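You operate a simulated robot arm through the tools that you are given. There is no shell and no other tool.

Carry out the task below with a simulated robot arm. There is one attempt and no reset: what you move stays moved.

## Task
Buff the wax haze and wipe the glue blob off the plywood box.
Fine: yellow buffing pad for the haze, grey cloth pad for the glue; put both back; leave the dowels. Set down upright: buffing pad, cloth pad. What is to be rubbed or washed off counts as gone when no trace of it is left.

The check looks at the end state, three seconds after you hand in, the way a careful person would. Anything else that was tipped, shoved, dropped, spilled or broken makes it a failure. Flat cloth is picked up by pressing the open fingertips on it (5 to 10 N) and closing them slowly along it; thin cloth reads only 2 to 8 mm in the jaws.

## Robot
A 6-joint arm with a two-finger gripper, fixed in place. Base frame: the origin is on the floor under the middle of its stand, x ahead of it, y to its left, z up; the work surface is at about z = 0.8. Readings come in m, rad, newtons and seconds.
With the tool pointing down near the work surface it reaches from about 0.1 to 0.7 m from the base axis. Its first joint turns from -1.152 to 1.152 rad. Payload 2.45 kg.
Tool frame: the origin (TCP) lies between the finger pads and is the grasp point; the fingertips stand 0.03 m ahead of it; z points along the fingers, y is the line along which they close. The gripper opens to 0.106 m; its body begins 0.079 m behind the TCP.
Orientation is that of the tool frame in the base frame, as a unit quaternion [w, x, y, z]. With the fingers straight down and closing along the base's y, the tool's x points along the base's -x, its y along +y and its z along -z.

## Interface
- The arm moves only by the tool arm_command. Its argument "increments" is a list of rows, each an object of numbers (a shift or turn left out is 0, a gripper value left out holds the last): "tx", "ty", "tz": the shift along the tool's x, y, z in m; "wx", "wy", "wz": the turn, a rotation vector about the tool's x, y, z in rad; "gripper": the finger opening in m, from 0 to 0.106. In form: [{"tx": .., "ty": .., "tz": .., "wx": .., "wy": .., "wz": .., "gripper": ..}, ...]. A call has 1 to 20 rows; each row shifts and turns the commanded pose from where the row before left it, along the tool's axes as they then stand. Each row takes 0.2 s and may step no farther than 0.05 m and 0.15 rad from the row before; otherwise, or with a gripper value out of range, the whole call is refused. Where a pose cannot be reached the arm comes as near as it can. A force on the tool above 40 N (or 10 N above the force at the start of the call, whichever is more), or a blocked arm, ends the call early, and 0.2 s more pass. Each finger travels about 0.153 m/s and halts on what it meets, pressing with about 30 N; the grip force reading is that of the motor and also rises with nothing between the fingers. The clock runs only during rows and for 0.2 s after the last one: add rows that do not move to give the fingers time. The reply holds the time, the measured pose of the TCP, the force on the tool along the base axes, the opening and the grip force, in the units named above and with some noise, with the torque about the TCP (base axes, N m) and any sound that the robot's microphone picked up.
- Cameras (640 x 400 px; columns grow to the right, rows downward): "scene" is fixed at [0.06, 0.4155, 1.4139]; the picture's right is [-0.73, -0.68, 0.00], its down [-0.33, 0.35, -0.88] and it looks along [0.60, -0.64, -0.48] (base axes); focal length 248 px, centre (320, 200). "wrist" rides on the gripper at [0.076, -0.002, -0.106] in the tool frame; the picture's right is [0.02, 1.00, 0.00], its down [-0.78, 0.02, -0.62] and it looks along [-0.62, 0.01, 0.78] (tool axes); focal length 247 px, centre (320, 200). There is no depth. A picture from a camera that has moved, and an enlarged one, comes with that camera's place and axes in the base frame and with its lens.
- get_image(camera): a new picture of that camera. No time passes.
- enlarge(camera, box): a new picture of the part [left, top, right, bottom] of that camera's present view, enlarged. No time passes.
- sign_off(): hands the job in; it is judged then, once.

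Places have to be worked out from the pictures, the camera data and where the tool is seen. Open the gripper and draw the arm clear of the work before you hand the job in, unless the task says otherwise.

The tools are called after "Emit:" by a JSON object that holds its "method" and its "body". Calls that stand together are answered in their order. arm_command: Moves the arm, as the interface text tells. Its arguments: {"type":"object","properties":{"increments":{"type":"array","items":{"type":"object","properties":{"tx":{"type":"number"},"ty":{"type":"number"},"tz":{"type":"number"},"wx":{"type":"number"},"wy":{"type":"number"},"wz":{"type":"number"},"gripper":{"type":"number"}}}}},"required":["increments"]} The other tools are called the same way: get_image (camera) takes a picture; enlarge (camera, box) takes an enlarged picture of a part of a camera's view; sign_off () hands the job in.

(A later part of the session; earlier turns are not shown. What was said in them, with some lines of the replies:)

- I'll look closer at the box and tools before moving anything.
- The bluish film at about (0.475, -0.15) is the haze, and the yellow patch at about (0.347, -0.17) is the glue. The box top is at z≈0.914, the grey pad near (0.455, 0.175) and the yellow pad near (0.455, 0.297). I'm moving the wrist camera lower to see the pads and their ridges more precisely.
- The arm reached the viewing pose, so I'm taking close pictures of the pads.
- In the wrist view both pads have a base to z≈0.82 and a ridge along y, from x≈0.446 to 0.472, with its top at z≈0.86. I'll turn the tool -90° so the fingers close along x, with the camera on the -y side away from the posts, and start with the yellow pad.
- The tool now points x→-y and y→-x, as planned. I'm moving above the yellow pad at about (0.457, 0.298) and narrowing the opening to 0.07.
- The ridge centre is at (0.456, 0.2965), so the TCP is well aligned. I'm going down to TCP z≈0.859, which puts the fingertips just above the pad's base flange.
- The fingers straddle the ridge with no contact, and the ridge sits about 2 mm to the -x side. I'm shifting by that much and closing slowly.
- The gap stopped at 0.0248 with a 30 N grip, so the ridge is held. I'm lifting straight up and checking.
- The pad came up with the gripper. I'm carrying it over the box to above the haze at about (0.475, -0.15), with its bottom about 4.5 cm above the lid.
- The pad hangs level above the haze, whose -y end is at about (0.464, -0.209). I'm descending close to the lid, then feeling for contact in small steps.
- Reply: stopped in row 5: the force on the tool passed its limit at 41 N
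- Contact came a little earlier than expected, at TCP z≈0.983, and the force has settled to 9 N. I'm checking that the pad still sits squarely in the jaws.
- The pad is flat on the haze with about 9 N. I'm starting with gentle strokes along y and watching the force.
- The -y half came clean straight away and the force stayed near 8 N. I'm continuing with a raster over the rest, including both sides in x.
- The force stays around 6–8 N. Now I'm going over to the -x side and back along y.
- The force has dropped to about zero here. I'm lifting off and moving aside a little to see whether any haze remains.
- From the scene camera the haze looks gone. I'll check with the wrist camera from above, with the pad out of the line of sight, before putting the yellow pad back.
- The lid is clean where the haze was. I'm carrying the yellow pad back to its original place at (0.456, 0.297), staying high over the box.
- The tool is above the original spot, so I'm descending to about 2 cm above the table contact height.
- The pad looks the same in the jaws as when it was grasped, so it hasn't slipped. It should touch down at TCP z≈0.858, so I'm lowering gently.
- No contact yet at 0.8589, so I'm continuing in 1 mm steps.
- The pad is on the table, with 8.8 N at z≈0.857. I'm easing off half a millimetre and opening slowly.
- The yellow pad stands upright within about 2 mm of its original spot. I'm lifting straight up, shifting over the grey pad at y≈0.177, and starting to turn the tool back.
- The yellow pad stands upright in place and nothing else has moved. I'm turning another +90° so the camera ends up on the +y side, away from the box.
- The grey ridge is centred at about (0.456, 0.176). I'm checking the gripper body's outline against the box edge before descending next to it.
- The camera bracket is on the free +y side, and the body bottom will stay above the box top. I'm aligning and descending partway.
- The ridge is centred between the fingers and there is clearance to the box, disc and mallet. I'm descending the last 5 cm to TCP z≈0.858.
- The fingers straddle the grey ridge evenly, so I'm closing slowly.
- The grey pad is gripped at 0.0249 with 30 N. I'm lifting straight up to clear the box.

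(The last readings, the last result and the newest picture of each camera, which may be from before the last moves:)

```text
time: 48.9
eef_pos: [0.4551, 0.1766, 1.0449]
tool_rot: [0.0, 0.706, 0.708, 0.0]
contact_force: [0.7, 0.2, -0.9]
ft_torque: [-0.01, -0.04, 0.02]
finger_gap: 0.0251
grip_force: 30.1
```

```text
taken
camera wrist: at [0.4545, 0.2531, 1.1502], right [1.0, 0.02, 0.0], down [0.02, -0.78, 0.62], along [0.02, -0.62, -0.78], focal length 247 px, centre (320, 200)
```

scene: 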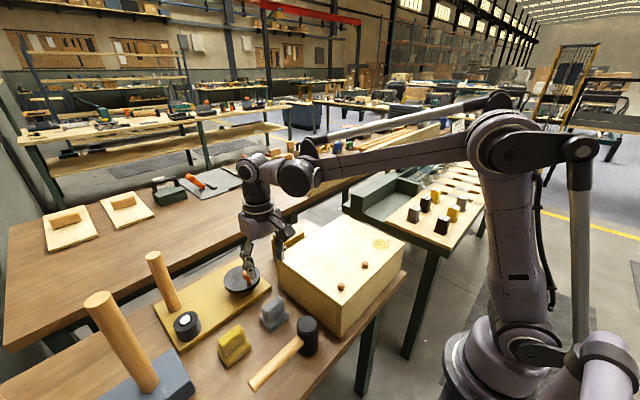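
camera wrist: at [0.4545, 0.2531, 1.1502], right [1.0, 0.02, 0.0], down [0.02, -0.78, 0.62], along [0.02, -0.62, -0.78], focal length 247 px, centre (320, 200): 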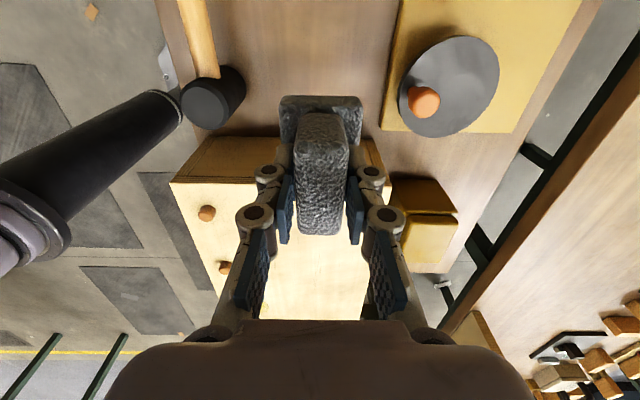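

The pad came up cleanly. I'm carrying it to above the glue at about (0.345, -0.168), well above the lid and the dowels.

Emit:
{"method": "arm_command", "body": {"increments": [{"tx": -0.0383, "ty": -0.0122}, {"tx": -0.0383, "ty": -0.0122}, {"tx": -0.0383, "ty": -0.0122}, {"tx": -0.0383, "ty": -0.0122}, {"tx": -0.0383, "ty": -0.0122}, {"tx": -0.0383, "ty": -0.0122}, {"tx": -0.0383, "ty": -0.0122}, {"tx": -0.0383, "ty": -0.0122}, {"tx": -0.0383, "ty": -0.0122}, {}]}}

Emit:
{"method": "get_image", "body": {"camera": "wrist"}}

Emit:
{"method": "enlarge", "body": {"camera": "scene", "box": [290, 170, 450, 290]}}

```text
time: 51.1
eef_pos: [0.3463, -0.1688, 1.0403]
tool_rot: [0.0, 0.707, 0.707, 0.002]
contact_force: [-0.6, 0.1, 0.1]
ft_torque: [-0.02, 0.01, -0.02]
finger_gap: 0.0249
grip_force: 29.9
```

```text
taken
camera wrist: at [0.3444, -0.0925, 1.148], right [1.0, 0.02, 0.0], down [0.02, -0.78, 0.62], along [0.02, -0.62, -0.78], focal length 247 px, centre (320, 200)
```

wrist: 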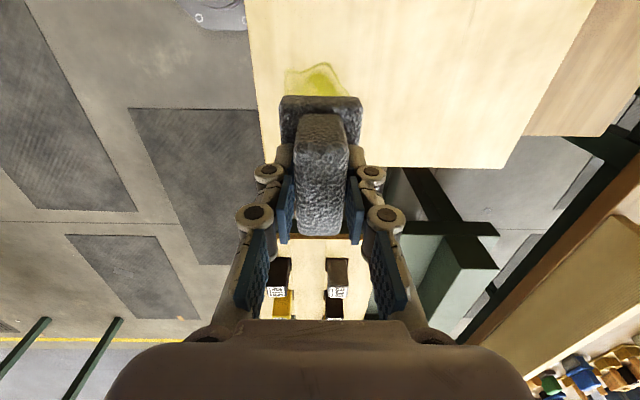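

```text
3.33 times, centred on (370, 230) of scene
camera zoom: at [0.06, 0.4155, 1.4139], right [-0.73, -0.68, 0.0], down [-0.33, 0.35, -0.88], along [0.6, -0.64, -0.48], focal length 828 px, centre (153, 100)
```

zoom: 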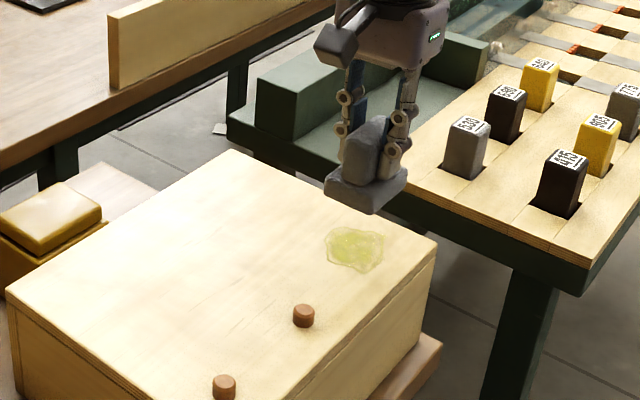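

The glue lies below the pad, from about x 0.318–0.366, with its near edge at y≈-0.13. I'm descending to just above the expected contact height of about 0.983.

Emit:
{"method": "arm_command", "body": {"increments": [{"tz": 0.02}, {"tz": 0.015}, {"tz": 0.01}, {"tz": 0.006}, {"tz": 0.002}, {}]}}

```text
time: 52.5
eef_pos: [0.3473, -0.1682, 0.9898]
tool_rot: [0.001, 0.706, 0.708, 0.001]
contact_force: [0.3, 0.0, -0.6]
ft_torque: [0.04, 0.03, 0.01]
finger_gap: 0.0248
grip_force: 30.2
```

Emit:
{"method": "arm_command", "body": {"increments": [{"tz": 0.002}, {"tz": 0.002}, {"tz": 0.001}, {}]}}

```text
time: 53.5
eef_pos: [0.3467, -0.1685, 0.9841]
tool_rot: [0.0, 0.707, 0.708, 0.001]
contact_force: [-0.3, 0.4, -0.2]
ft_torque: [0.0, 0.0, 0.02]
finger_gap: 0.025
grip_force: 29.7
```

No contact at 0.984 yet, so I'm stepping down by 1 mm.

Emit:
{"method": "arm_command", "body": {"increments": [{"tz": 0.001}, {}]}}

```text
time: 54.1
eef_pos: [0.3465, -0.1699, 0.9832]
tool_rot: [0.0, 0.707, 0.708, 0.001]
contact_force: [0.2, 0.1, -1.0]
ft_torque: [-0.04, -0.01, -0.01]
finger_gap: 0.0247
grip_force: 29.9
```

Emit:
{"method": "arm_command", "body": {"increments": [{"tz": 0.001}, {}]}}

```text
time: 54.7
eef_pos: [0.3461, -0.169, 0.9827]
tool_rot: [0.0, 0.707, 0.707, 0.001]
contact_force: [0.4, 0.9, 12.7]
ft_torque: [0.02, 0.02, 0.02]
finger_gap: 0.025
grip_force: 29.6
```

The pad presses with about 12.7 N at z≈0.9827. I'm starting gentle wiping strokes over the glue.

Emit:
{"method": "arm_command", "body": {"increments": [{"tx": 0.008}, {"tx": 0.01}, {"tx": 0.01}, {"tx": -0.01}, {"tx": -0.01}, {"tx": -0.01}, {"tx": -0.01}, {"tx": -0.01}, {"tx": -0.005}, {"ty": 0.01}, {"tx": 0.01}, {"tx": 0.01}, {"tx": 0.01}, {"tx": 0.01}, {"tx": 0.01}, {}]}}

Emit:
{"method": "enlarge", "body": {"camera": "scene", "box": [320, 180, 440, 270]}}

Emit:
{"method": "get_image", "body": {"camera": "wrist"}}

```text
time: 58.1
eef_pos: [0.3565, -0.1455, 0.9828]
tool_rot: [0.0, 0.706, 0.708, 0.0]
contact_force: [0.6, -5.3, 8.8]
ft_torque: [-0.27, -0.04, 0.0]
finger_gap: 0.0249
grip_force: 30.1
```

```text
4.44 times, centred on (380, 225) of scene
camera zoom: at [0.0599, 0.4154, 1.414], right [-0.73, -0.68, 0.0], down [-0.33, 0.35, -0.88], along [0.6, -0.64, -0.48], focal length 1103 px, centre (53, 89)
```

zoom: 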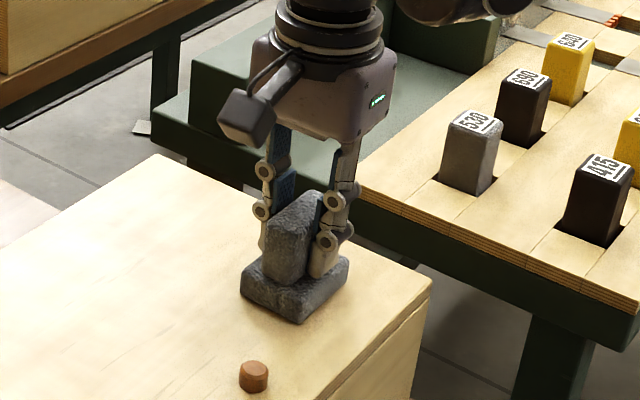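

```text
taken
camera wrist: at [0.3556, -0.0693, 1.0886], right [1.0, 0.02, 0.0], down [0.02, -0.78, 0.62], along [0.02, -0.62, -0.78], focal length 247 px, centre (320, 200)
```

wrist: 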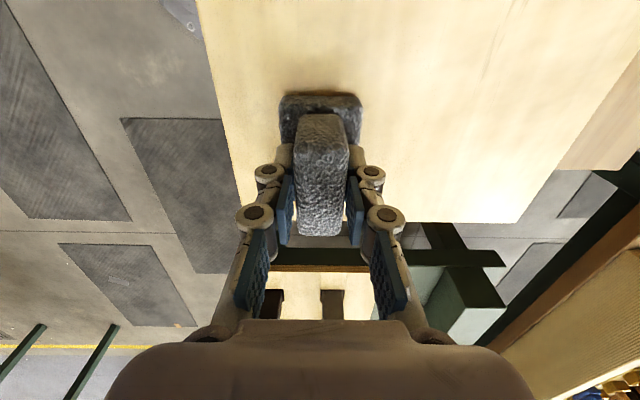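

The force stays at 9–13 N and the visible glue is coming off. I'm doing a second raster on the -x side and back through the middle.

Emit:
{"method": "arm_command", "body": {"increments": [{"ty": -0.01}, {"ty": -0.01}, {"ty": -0.008}, {"tx": -0.01}, {"tx": -0.01}, {"tx": -0.01}, {"tx": -0.01}, {"tx": -0.006}, {"ty": 0.01}, {"ty": 0.01}, {"ty": 0.01}, {"tx": 0.01}, {"tx": 0.01}, {"tx": 0.01}, {"tx": 0.01}, {"ty": -0.01}, {"tx": -0.01}, {"tx": -0.01}, {"tx": -0.01}, {}]}}

```text
time: 62.3
eef_pos: [0.3492, -0.1833, 0.9819]
tool_rot: [0.0, 0.707, 0.708, 0.001]
contact_force: [0.6, 0.1, -1.2]
ft_torque: [0.02, 0.0, 0.01]
finger_gap: 0.0249
grip_force: 29.9
```

The contact force has faded to zero, possibly from a tiny slip in the jaws. I'm lifting and moving aside to inspect the lid.

Emit:
{"method": "arm_command", "body": {"increments": [{"tz": -0.02}, {"tz": -0.04}, {"tx": 0.04, "ty": 0.02}, {"tx": 0.045, "ty": 0.02}, {"tx": 0.045, "ty": 0.02}, {}]}}

Emit:
{"method": "enlarge", "body": {"camera": "scene", "box": [270, 190, 430, 310]}}

Emit:
{"method": "enlarge", "body": {"camera": "scene", "box": [350, 220, 420, 265]}}

Emit:
{"method": "get_image", "body": {"camera": "wrist"}}

```text
time: 63.7
eef_pos: [0.4081, -0.0523, 1.0427]
tool_rot: [0.0, 0.707, 0.707, 0.001]
contact_force: [0.4, -0.6, -1.0]
ft_torque: [0.0, 0.03, 0.01]
finger_gap: 0.025
grip_force: 30.0
```

```text
3.33 times, centred on (350, 250) of scene
camera zoom: at [0.06, 0.4155, 1.4139], right [-0.73, -0.68, 0.0], down [-0.33, 0.35, -0.88], along [0.6, -0.64, -0.48], focal length 828 px, centre (220, 33)
```

zoom: 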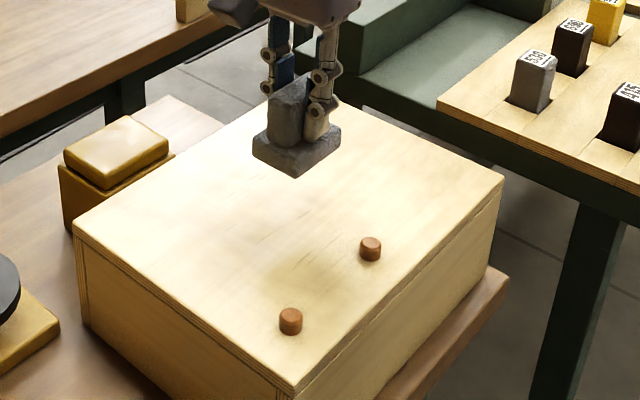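

```text
8.89 times, centred on (385, 242) of scene
camera zoom: at [0.06, 0.4155, 1.4139], right [-0.73, -0.68, 0.0], down [-0.33, 0.35, -0.88], along [0.6, -0.64, -0.48], focal length 2207 px, centre (-258, -178)
```

zoom: 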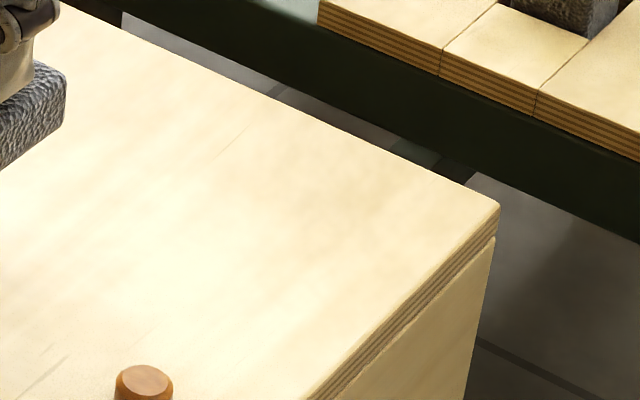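

```text
taken
camera wrist: at [0.4071, 0.0246, 1.1487], right [1.0, 0.02, 0.0], down [0.02, -0.78, 0.62], along [0.02, -0.62, -0.78], focal length 247 px, centre (320, 200)
```

wrist: 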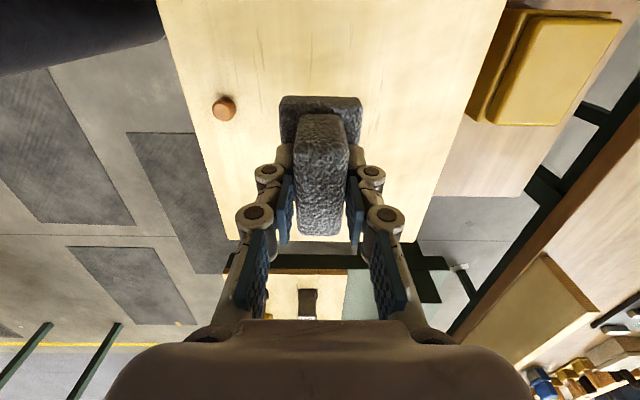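

Emit:
{"method": "enlarge", "body": {"camera": "wrist", "box": [180, 90, 320, 250]}}

Emit:
{"method": "enlarge", "body": {"camera": "wrist", "box": [150, 0, 480, 240]}}

```text
2.50 times, centred on (250, 170) of wrist
camera zoom: at [0.4071, 0.0246, 1.1487], right [1.0, 0.02, 0.0], down [0.02, -0.78, 0.62], along [0.02, -0.62, -0.78], focal length 617 px, centre (495, 275)
```

zoom: 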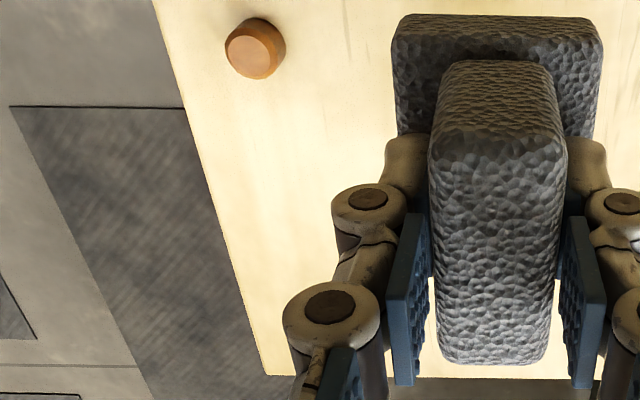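

```text
1.67 times, centred on (315, 120) of wrist
camera zoom: at [0.4071, 0.0246, 1.1487], right [1.0, 0.02, 0.0], down [0.02, -0.78, 0.62], along [0.02, -0.62, -0.78], focal length 412 px, centre (328, 333)
```

zoom: 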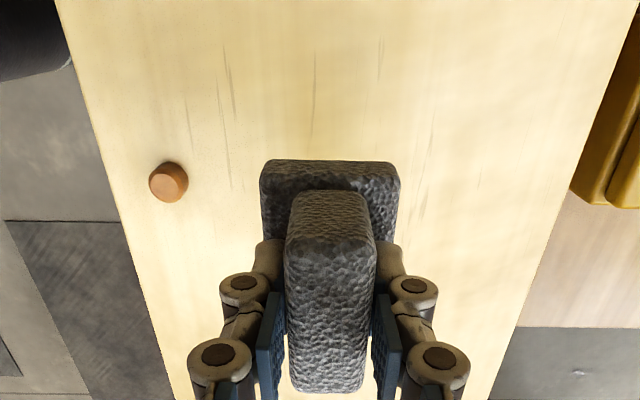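

The lid looks clean. I'm taking one more unobstructed wrist view of both areas while still holding the pad.

Emit:
{"method": "arm_command", "body": {"increments": [{"tx": -0.033, "ty": 0.014, "tz": -0.016}, {"tx": -0.033, "ty": 0.014, "tz": -0.016}, {"tx": -0.032, "ty": 0.014, "tz": -0.015}, {}]}}

Emit:
{"method": "get_image", "body": {"camera": "wrist"}}

Emit:
{"method": "enlarge", "body": {"camera": "wrist", "box": [150, 40, 410, 200]}}

```text
time: 64.7
eef_pos: [0.4504, -0.1518, 1.0905]
tool_rot: [0.001, 0.707, 0.707, 0.001]
contact_force: [0.2, 0.3, -0.9]
ft_torque: [0.0, 0.02, -0.04]
finger_gap: 0.0248
grip_force: 30.3
```

```text
taken
camera wrist: at [0.4496, -0.0738, 1.1966], right [1.0, 0.02, 0.0], down [0.02, -0.78, 0.62], along [0.02, -0.62, -0.78], focal length 247 px, centre (320, 200)
```

wrist: 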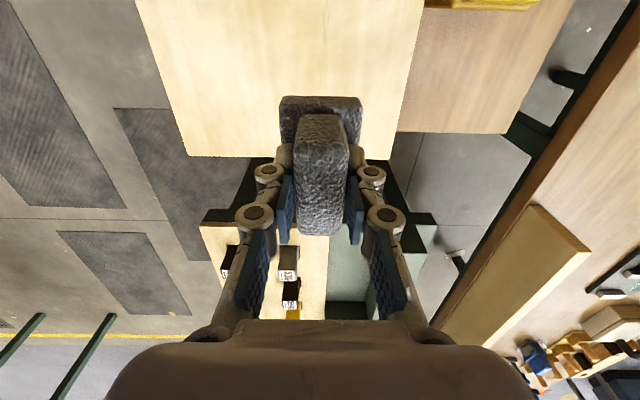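

```text
2.46 times, centred on (280, 120) of wrist
camera zoom: at [0.4496, -0.0738, 1.1966], right [1.0, 0.02, 0.0], down [0.02, -0.78, 0.62], along [0.02, -0.62, -0.78], focal length 608 px, centre (418, 397)
```

zoom: 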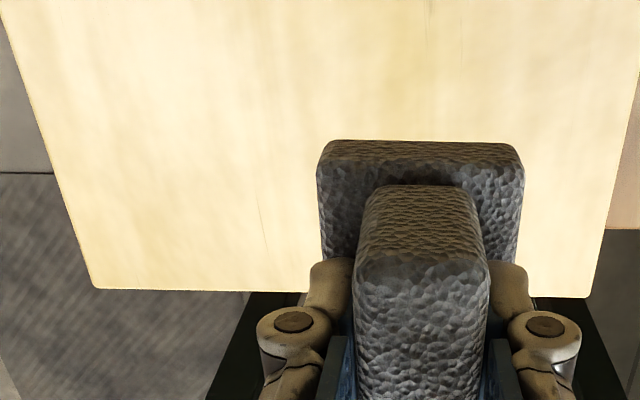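

Both areas are clean with no trace left. I'm carrying the grey pad back to above its original place at (0.456, 0.176).

Emit:
{"method": "arm_command", "body": {"increments": [{"tx": 0.041}, {"tx": 0.041}, {"tx": 0.041}, {"tx": 0.041}, {"tx": 0.041}, {"tx": 0.041}, {"tx": 0.041, "ty": 0.003}, {"tx": 0.0408, "ty": 0.003}, {}, {}]}}

```text
time: 66.9
eef_pos: [0.456, 0.1775, 1.0902]
tool_rot: [0.0, 0.706, 0.708, 0.001]
contact_force: [-0.1, -0.2, -1.3]
ft_torque: [0.03, -0.02, 0.0]
finger_gap: 0.0249
grip_force: 30.7
```

The tool is above the original place, so I'm descending to about 2 cm above touch-down.

Emit:
{"method": "arm_command", "body": {"increments": [{"tz": 0.04, "tx": -0.001}, {"tz": 0.04}, {"tz": 0.04}, {"tz": 0.04}, {"tz": 0.03}, {"tz": 0.02}, {}, {}]}}

Emit:
{"method": "get_image", "body": {"camera": "wrist"}}

```text
time: 68.7
eef_pos: [0.4568, 0.1781, 0.8802]
tool_rot: [0.0, 0.706, 0.708, 0.001]
contact_force: [0.8, -0.2, -0.9]
ft_torque: [-0.01, -0.02, -0.01]
finger_gap: 0.0249
grip_force: 29.7
```

```text
taken
camera wrist: at [0.455, 0.2544, 0.9867], right [1.0, 0.02, 0.0], down [0.02, -0.78, 0.62], along [0.02, -0.62, -0.78], focal length 247 px, centre (320, 200)
```

wrist: 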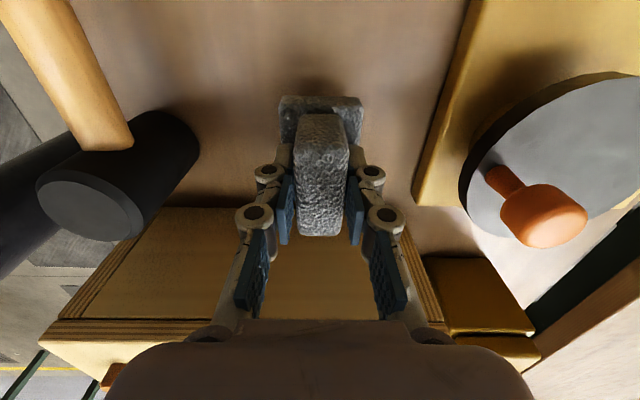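

The pad still sits in the jaws as it did at grasp. I'm correcting y by -2 mm and lowering gently.

Emit:
{"method": "arm_command", "body": {"increments": [{"tz": 0.009, "tx": -0.002}, {"tz": 0.007}, {"tz": 0.003}, {"tz": 0.001}, {}]}}

```text
time: 69.9
eef_pos: [0.4561, 0.1765, 0.86]
tool_rot: [0.0, 0.706, 0.708, 0.001]
contact_force: [-0.1, -0.2, -0.1]
ft_torque: [-0.02, -0.01, 0.03]
finger_gap: 0.0248
grip_force: 30.4
```

Emit:
{"method": "arm_command", "body": {"increments": [{"tz": 0.001}, {"tz": 0.001}, {}]}}

```text
time: 70.7
eef_pos: [0.4553, 0.1743, 0.8574]
tool_rot: [0.001, 0.707, 0.708, 0.001]
contact_force: [-0.3, 0.2, -0.3]
ft_torque: [-0.03, -0.05, 0.01]
finger_gap: 0.0248
grip_force: 30.3
```

No contact at 0.8574 yet, so I'm stepping down another millimetre.

Emit:
{"method": "arm_command", "body": {"increments": [{"tz": 0.001}, {}]}}

```text
time: 71.3
eef_pos: [0.4553, 0.1755, 0.857]
tool_rot: [0.0, 0.706, 0.708, 0.002]
contact_force: [0.1, 1.0, 7.8]
ft_torque: [0.06, 0.0, 0.01]
finger_gap: 0.0252
grip_force: 29.9
```

The pad is on the table with 7.8 N. I'm easing off half a millimetre and opening slowly.

Emit:
{"method": "arm_command", "body": {"increments": [{"tz": -0.0006}, {}, {"gripper": 0.026}, {"gripper": 0.029}, {"gripper": 0.034}, {"gripper": 0.042}, {"gripper": 0.052}, {"gripper": 0.064}, {"gripper": 0.07}, {}]}}

Emit:
{"method": "get_image", "body": {"camera": "wrist"}}

```text
time: 73.5
eef_pos: [0.4561, 0.1738, 0.858]
tool_rot: [0.0, 0.707, 0.708, 0.001]
contact_force: [-0.2, -0.3, 0.5]
ft_torque: [-0.02, 0.01, -0.02]
finger_gap: 0.07
grip_force: 0.1
```

```text
taken
camera wrist: at [0.455, 0.252, 0.964], right [1.0, 0.02, 0.0], down [0.02, -0.78, 0.62], along [0.02, -0.62, -0.78], focal length 247 px, centre (320, 200)
```

wrist: 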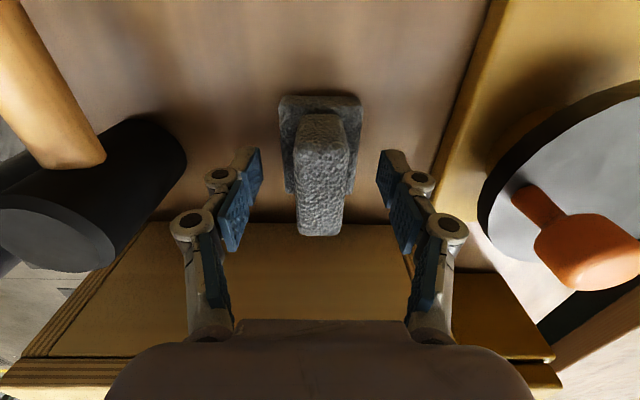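

The grey pad stands upright in its original place. I'm lifting straight up and turning the tool back for a final look.

Emit:
{"method": "arm_command", "body": {"increments": [{"tz": -0.02}, {"tz": -0.04}, {"tz": -0.05}, {"tz": -0.05}, {"tz": -0.05, "gripper": 0.1}, {"wz": -0.1428}, {"wz": -0.1428}, {"wz": -0.1428}, {"wz": -0.1428}, {"wz": -0.1428}, {"wz": -0.1428}, {"wz": -0.1428}, {"wz": -0.1428}, {"wz": -0.1428}, {"wz": -0.1428}, {"wz": -0.1428}, {}]}}

```text
time: 77.1
eef_pos: [0.4562, 0.1746, 1.067]
tool_rot: [0.002, -0.001, 1.0, 0.001]
contact_force: [-0.6, 0.3, -0.1]
ft_torque: [-0.04, 0.01, -0.01]
finger_gap: 0.0997
grip_force: 0.1
```

The arm is clear and turned back. I'm moving to the starting viewpoint to inspect the whole scene.

Emit:
{"method": "arm_command", "body": {"increments": [{"tx": 0.0178, "ty": -0.0102, "tz": -0.0293}, {"tx": 0.0178, "ty": -0.0102, "tz": -0.0293}, {"tx": 0.0178, "ty": -0.0102, "tz": -0.0293}, {"tx": 0.0178, "ty": -0.0102, "tz": -0.0293}, {"tx": 0.0178, "ty": -0.0102, "tz": -0.0293}, {"tx": 0.0178, "ty": -0.0102, "tz": -0.0293}, {"tx": 0.0178, "ty": -0.0102, "tz": -0.0293}, {"gripper": 0.106}, {}]}}

Emit:
{"method": "get_image", "body": {"camera": "wrist"}}

Emit:
{"method": "enlarge", "body": {"camera": "wrist", "box": [100, 10, 330, 190]}}

Emit:
{"method": "enlarge", "body": {"camera": "wrist", "box": [230, 30, 450, 220]}}

Emit:
{"method": "get_image", "body": {"camera": "scene"}}

Emit:
{"method": "enlarge", "body": {"camera": "scene", "box": [200, 200, 420, 340]}}

```text
time: 79.1
eef_pos: [0.3313, 0.1043, 1.2719]
tool_rot: [0.001, -0.001, 1.0, 0.0]
contact_force: [-0.3, 1.0, 0.2]
ft_torque: [-0.01, -0.03, -0.02]
finger_gap: 0.1061
grip_force: 0.1
```

```text
taken
camera wrist: at [0.2546, 0.1021, 1.3776], right [-0.02, 1.0, 0.0], down [0.78, 0.02, 0.62], along [0.62, 0.02, -0.78], focal length 247 px, centre (320, 200)
```

wrist: 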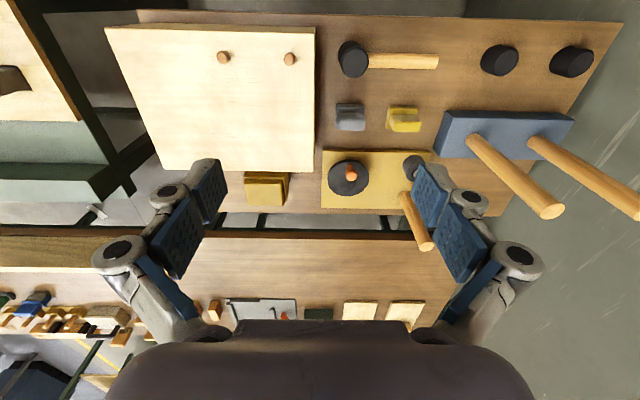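

```text
2.22 times, centred on (215, 100) of wrist
camera zoom: at [0.2546, 0.1021, 1.3776], right [-0.02, 1.0, 0.0], down [0.78, 0.02, 0.62], along [0.62, 0.02, -0.78], focal length 549 px, centre (553, 422)
```

zoom: 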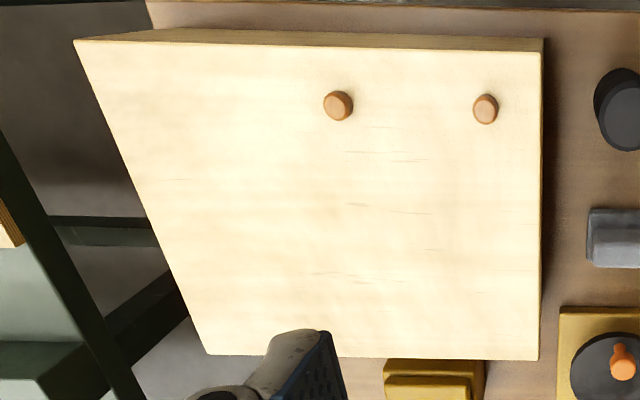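

```text
2.11 times, centred on (340, 125) of wrist
camera zoom: at [0.2546, 0.1021, 1.3776], right [-0.02, 1.0, 0.0], down [0.78, 0.02, 0.62], along [0.62, 0.02, -0.78], focal length 520 px, centre (278, 358)
```

zoom: 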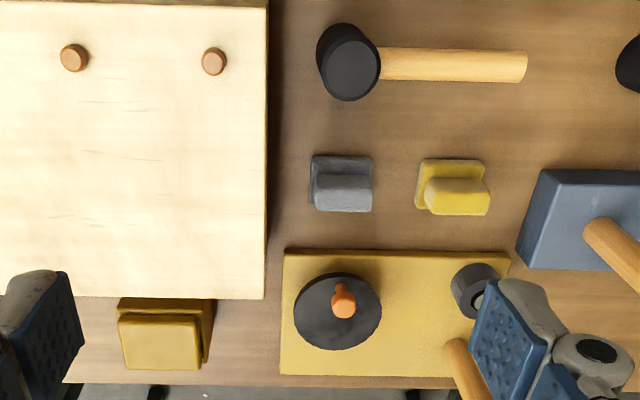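

```text
taken
```

scene: 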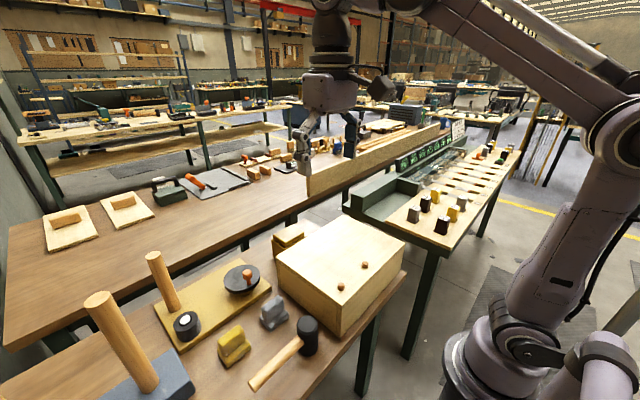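

```text
2.86 times, centred on (310, 270) of scene
camera zoom: at [0.06, 0.4155, 1.4139], right [-0.73, -0.68, 0.0], down [-0.33, 0.35, -0.88], along [0.6, -0.64, -0.48], focal length 709 px, centre (349, 0)
```

zoom: 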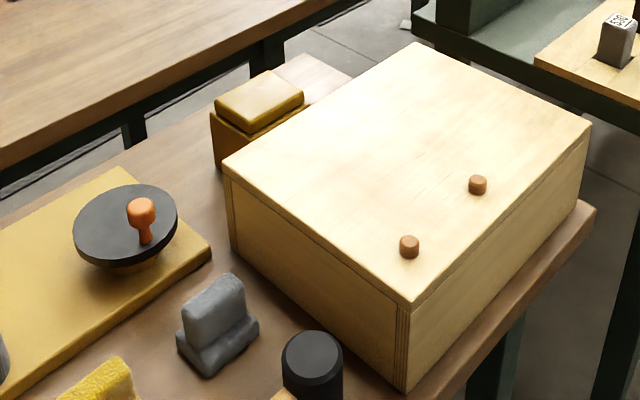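

Both the haze and the glue are gone, and the box, dowels and everything else are where they started. Both pads stand upright in their places, the gripper is open and the arm is clear, so I'm handing in.

Emit:
{"method": "sign_off", "body": {}}

```text
The job is handed in.
```

The wax haze and the glue blob are both off the plywood box, and I've handed the job in. The final pictures show no trace of either.

- **Pads:** I used the yellow pad for the haze and the grey cloth pad for the glue. Both are back upright: yellow about 2 mm from where it started, grey within about 1 mm.
- **Everything else:** the pictures show the dowels, the box and the other tools where they were. The gripper is open and the arm is clear of the work.
- **Contact force:** the yellow pad's first touch on the lid peaked at 41 N and stopped that move. It settled to about 9 N, and the pictures show no shift of the box or mark on the lid.
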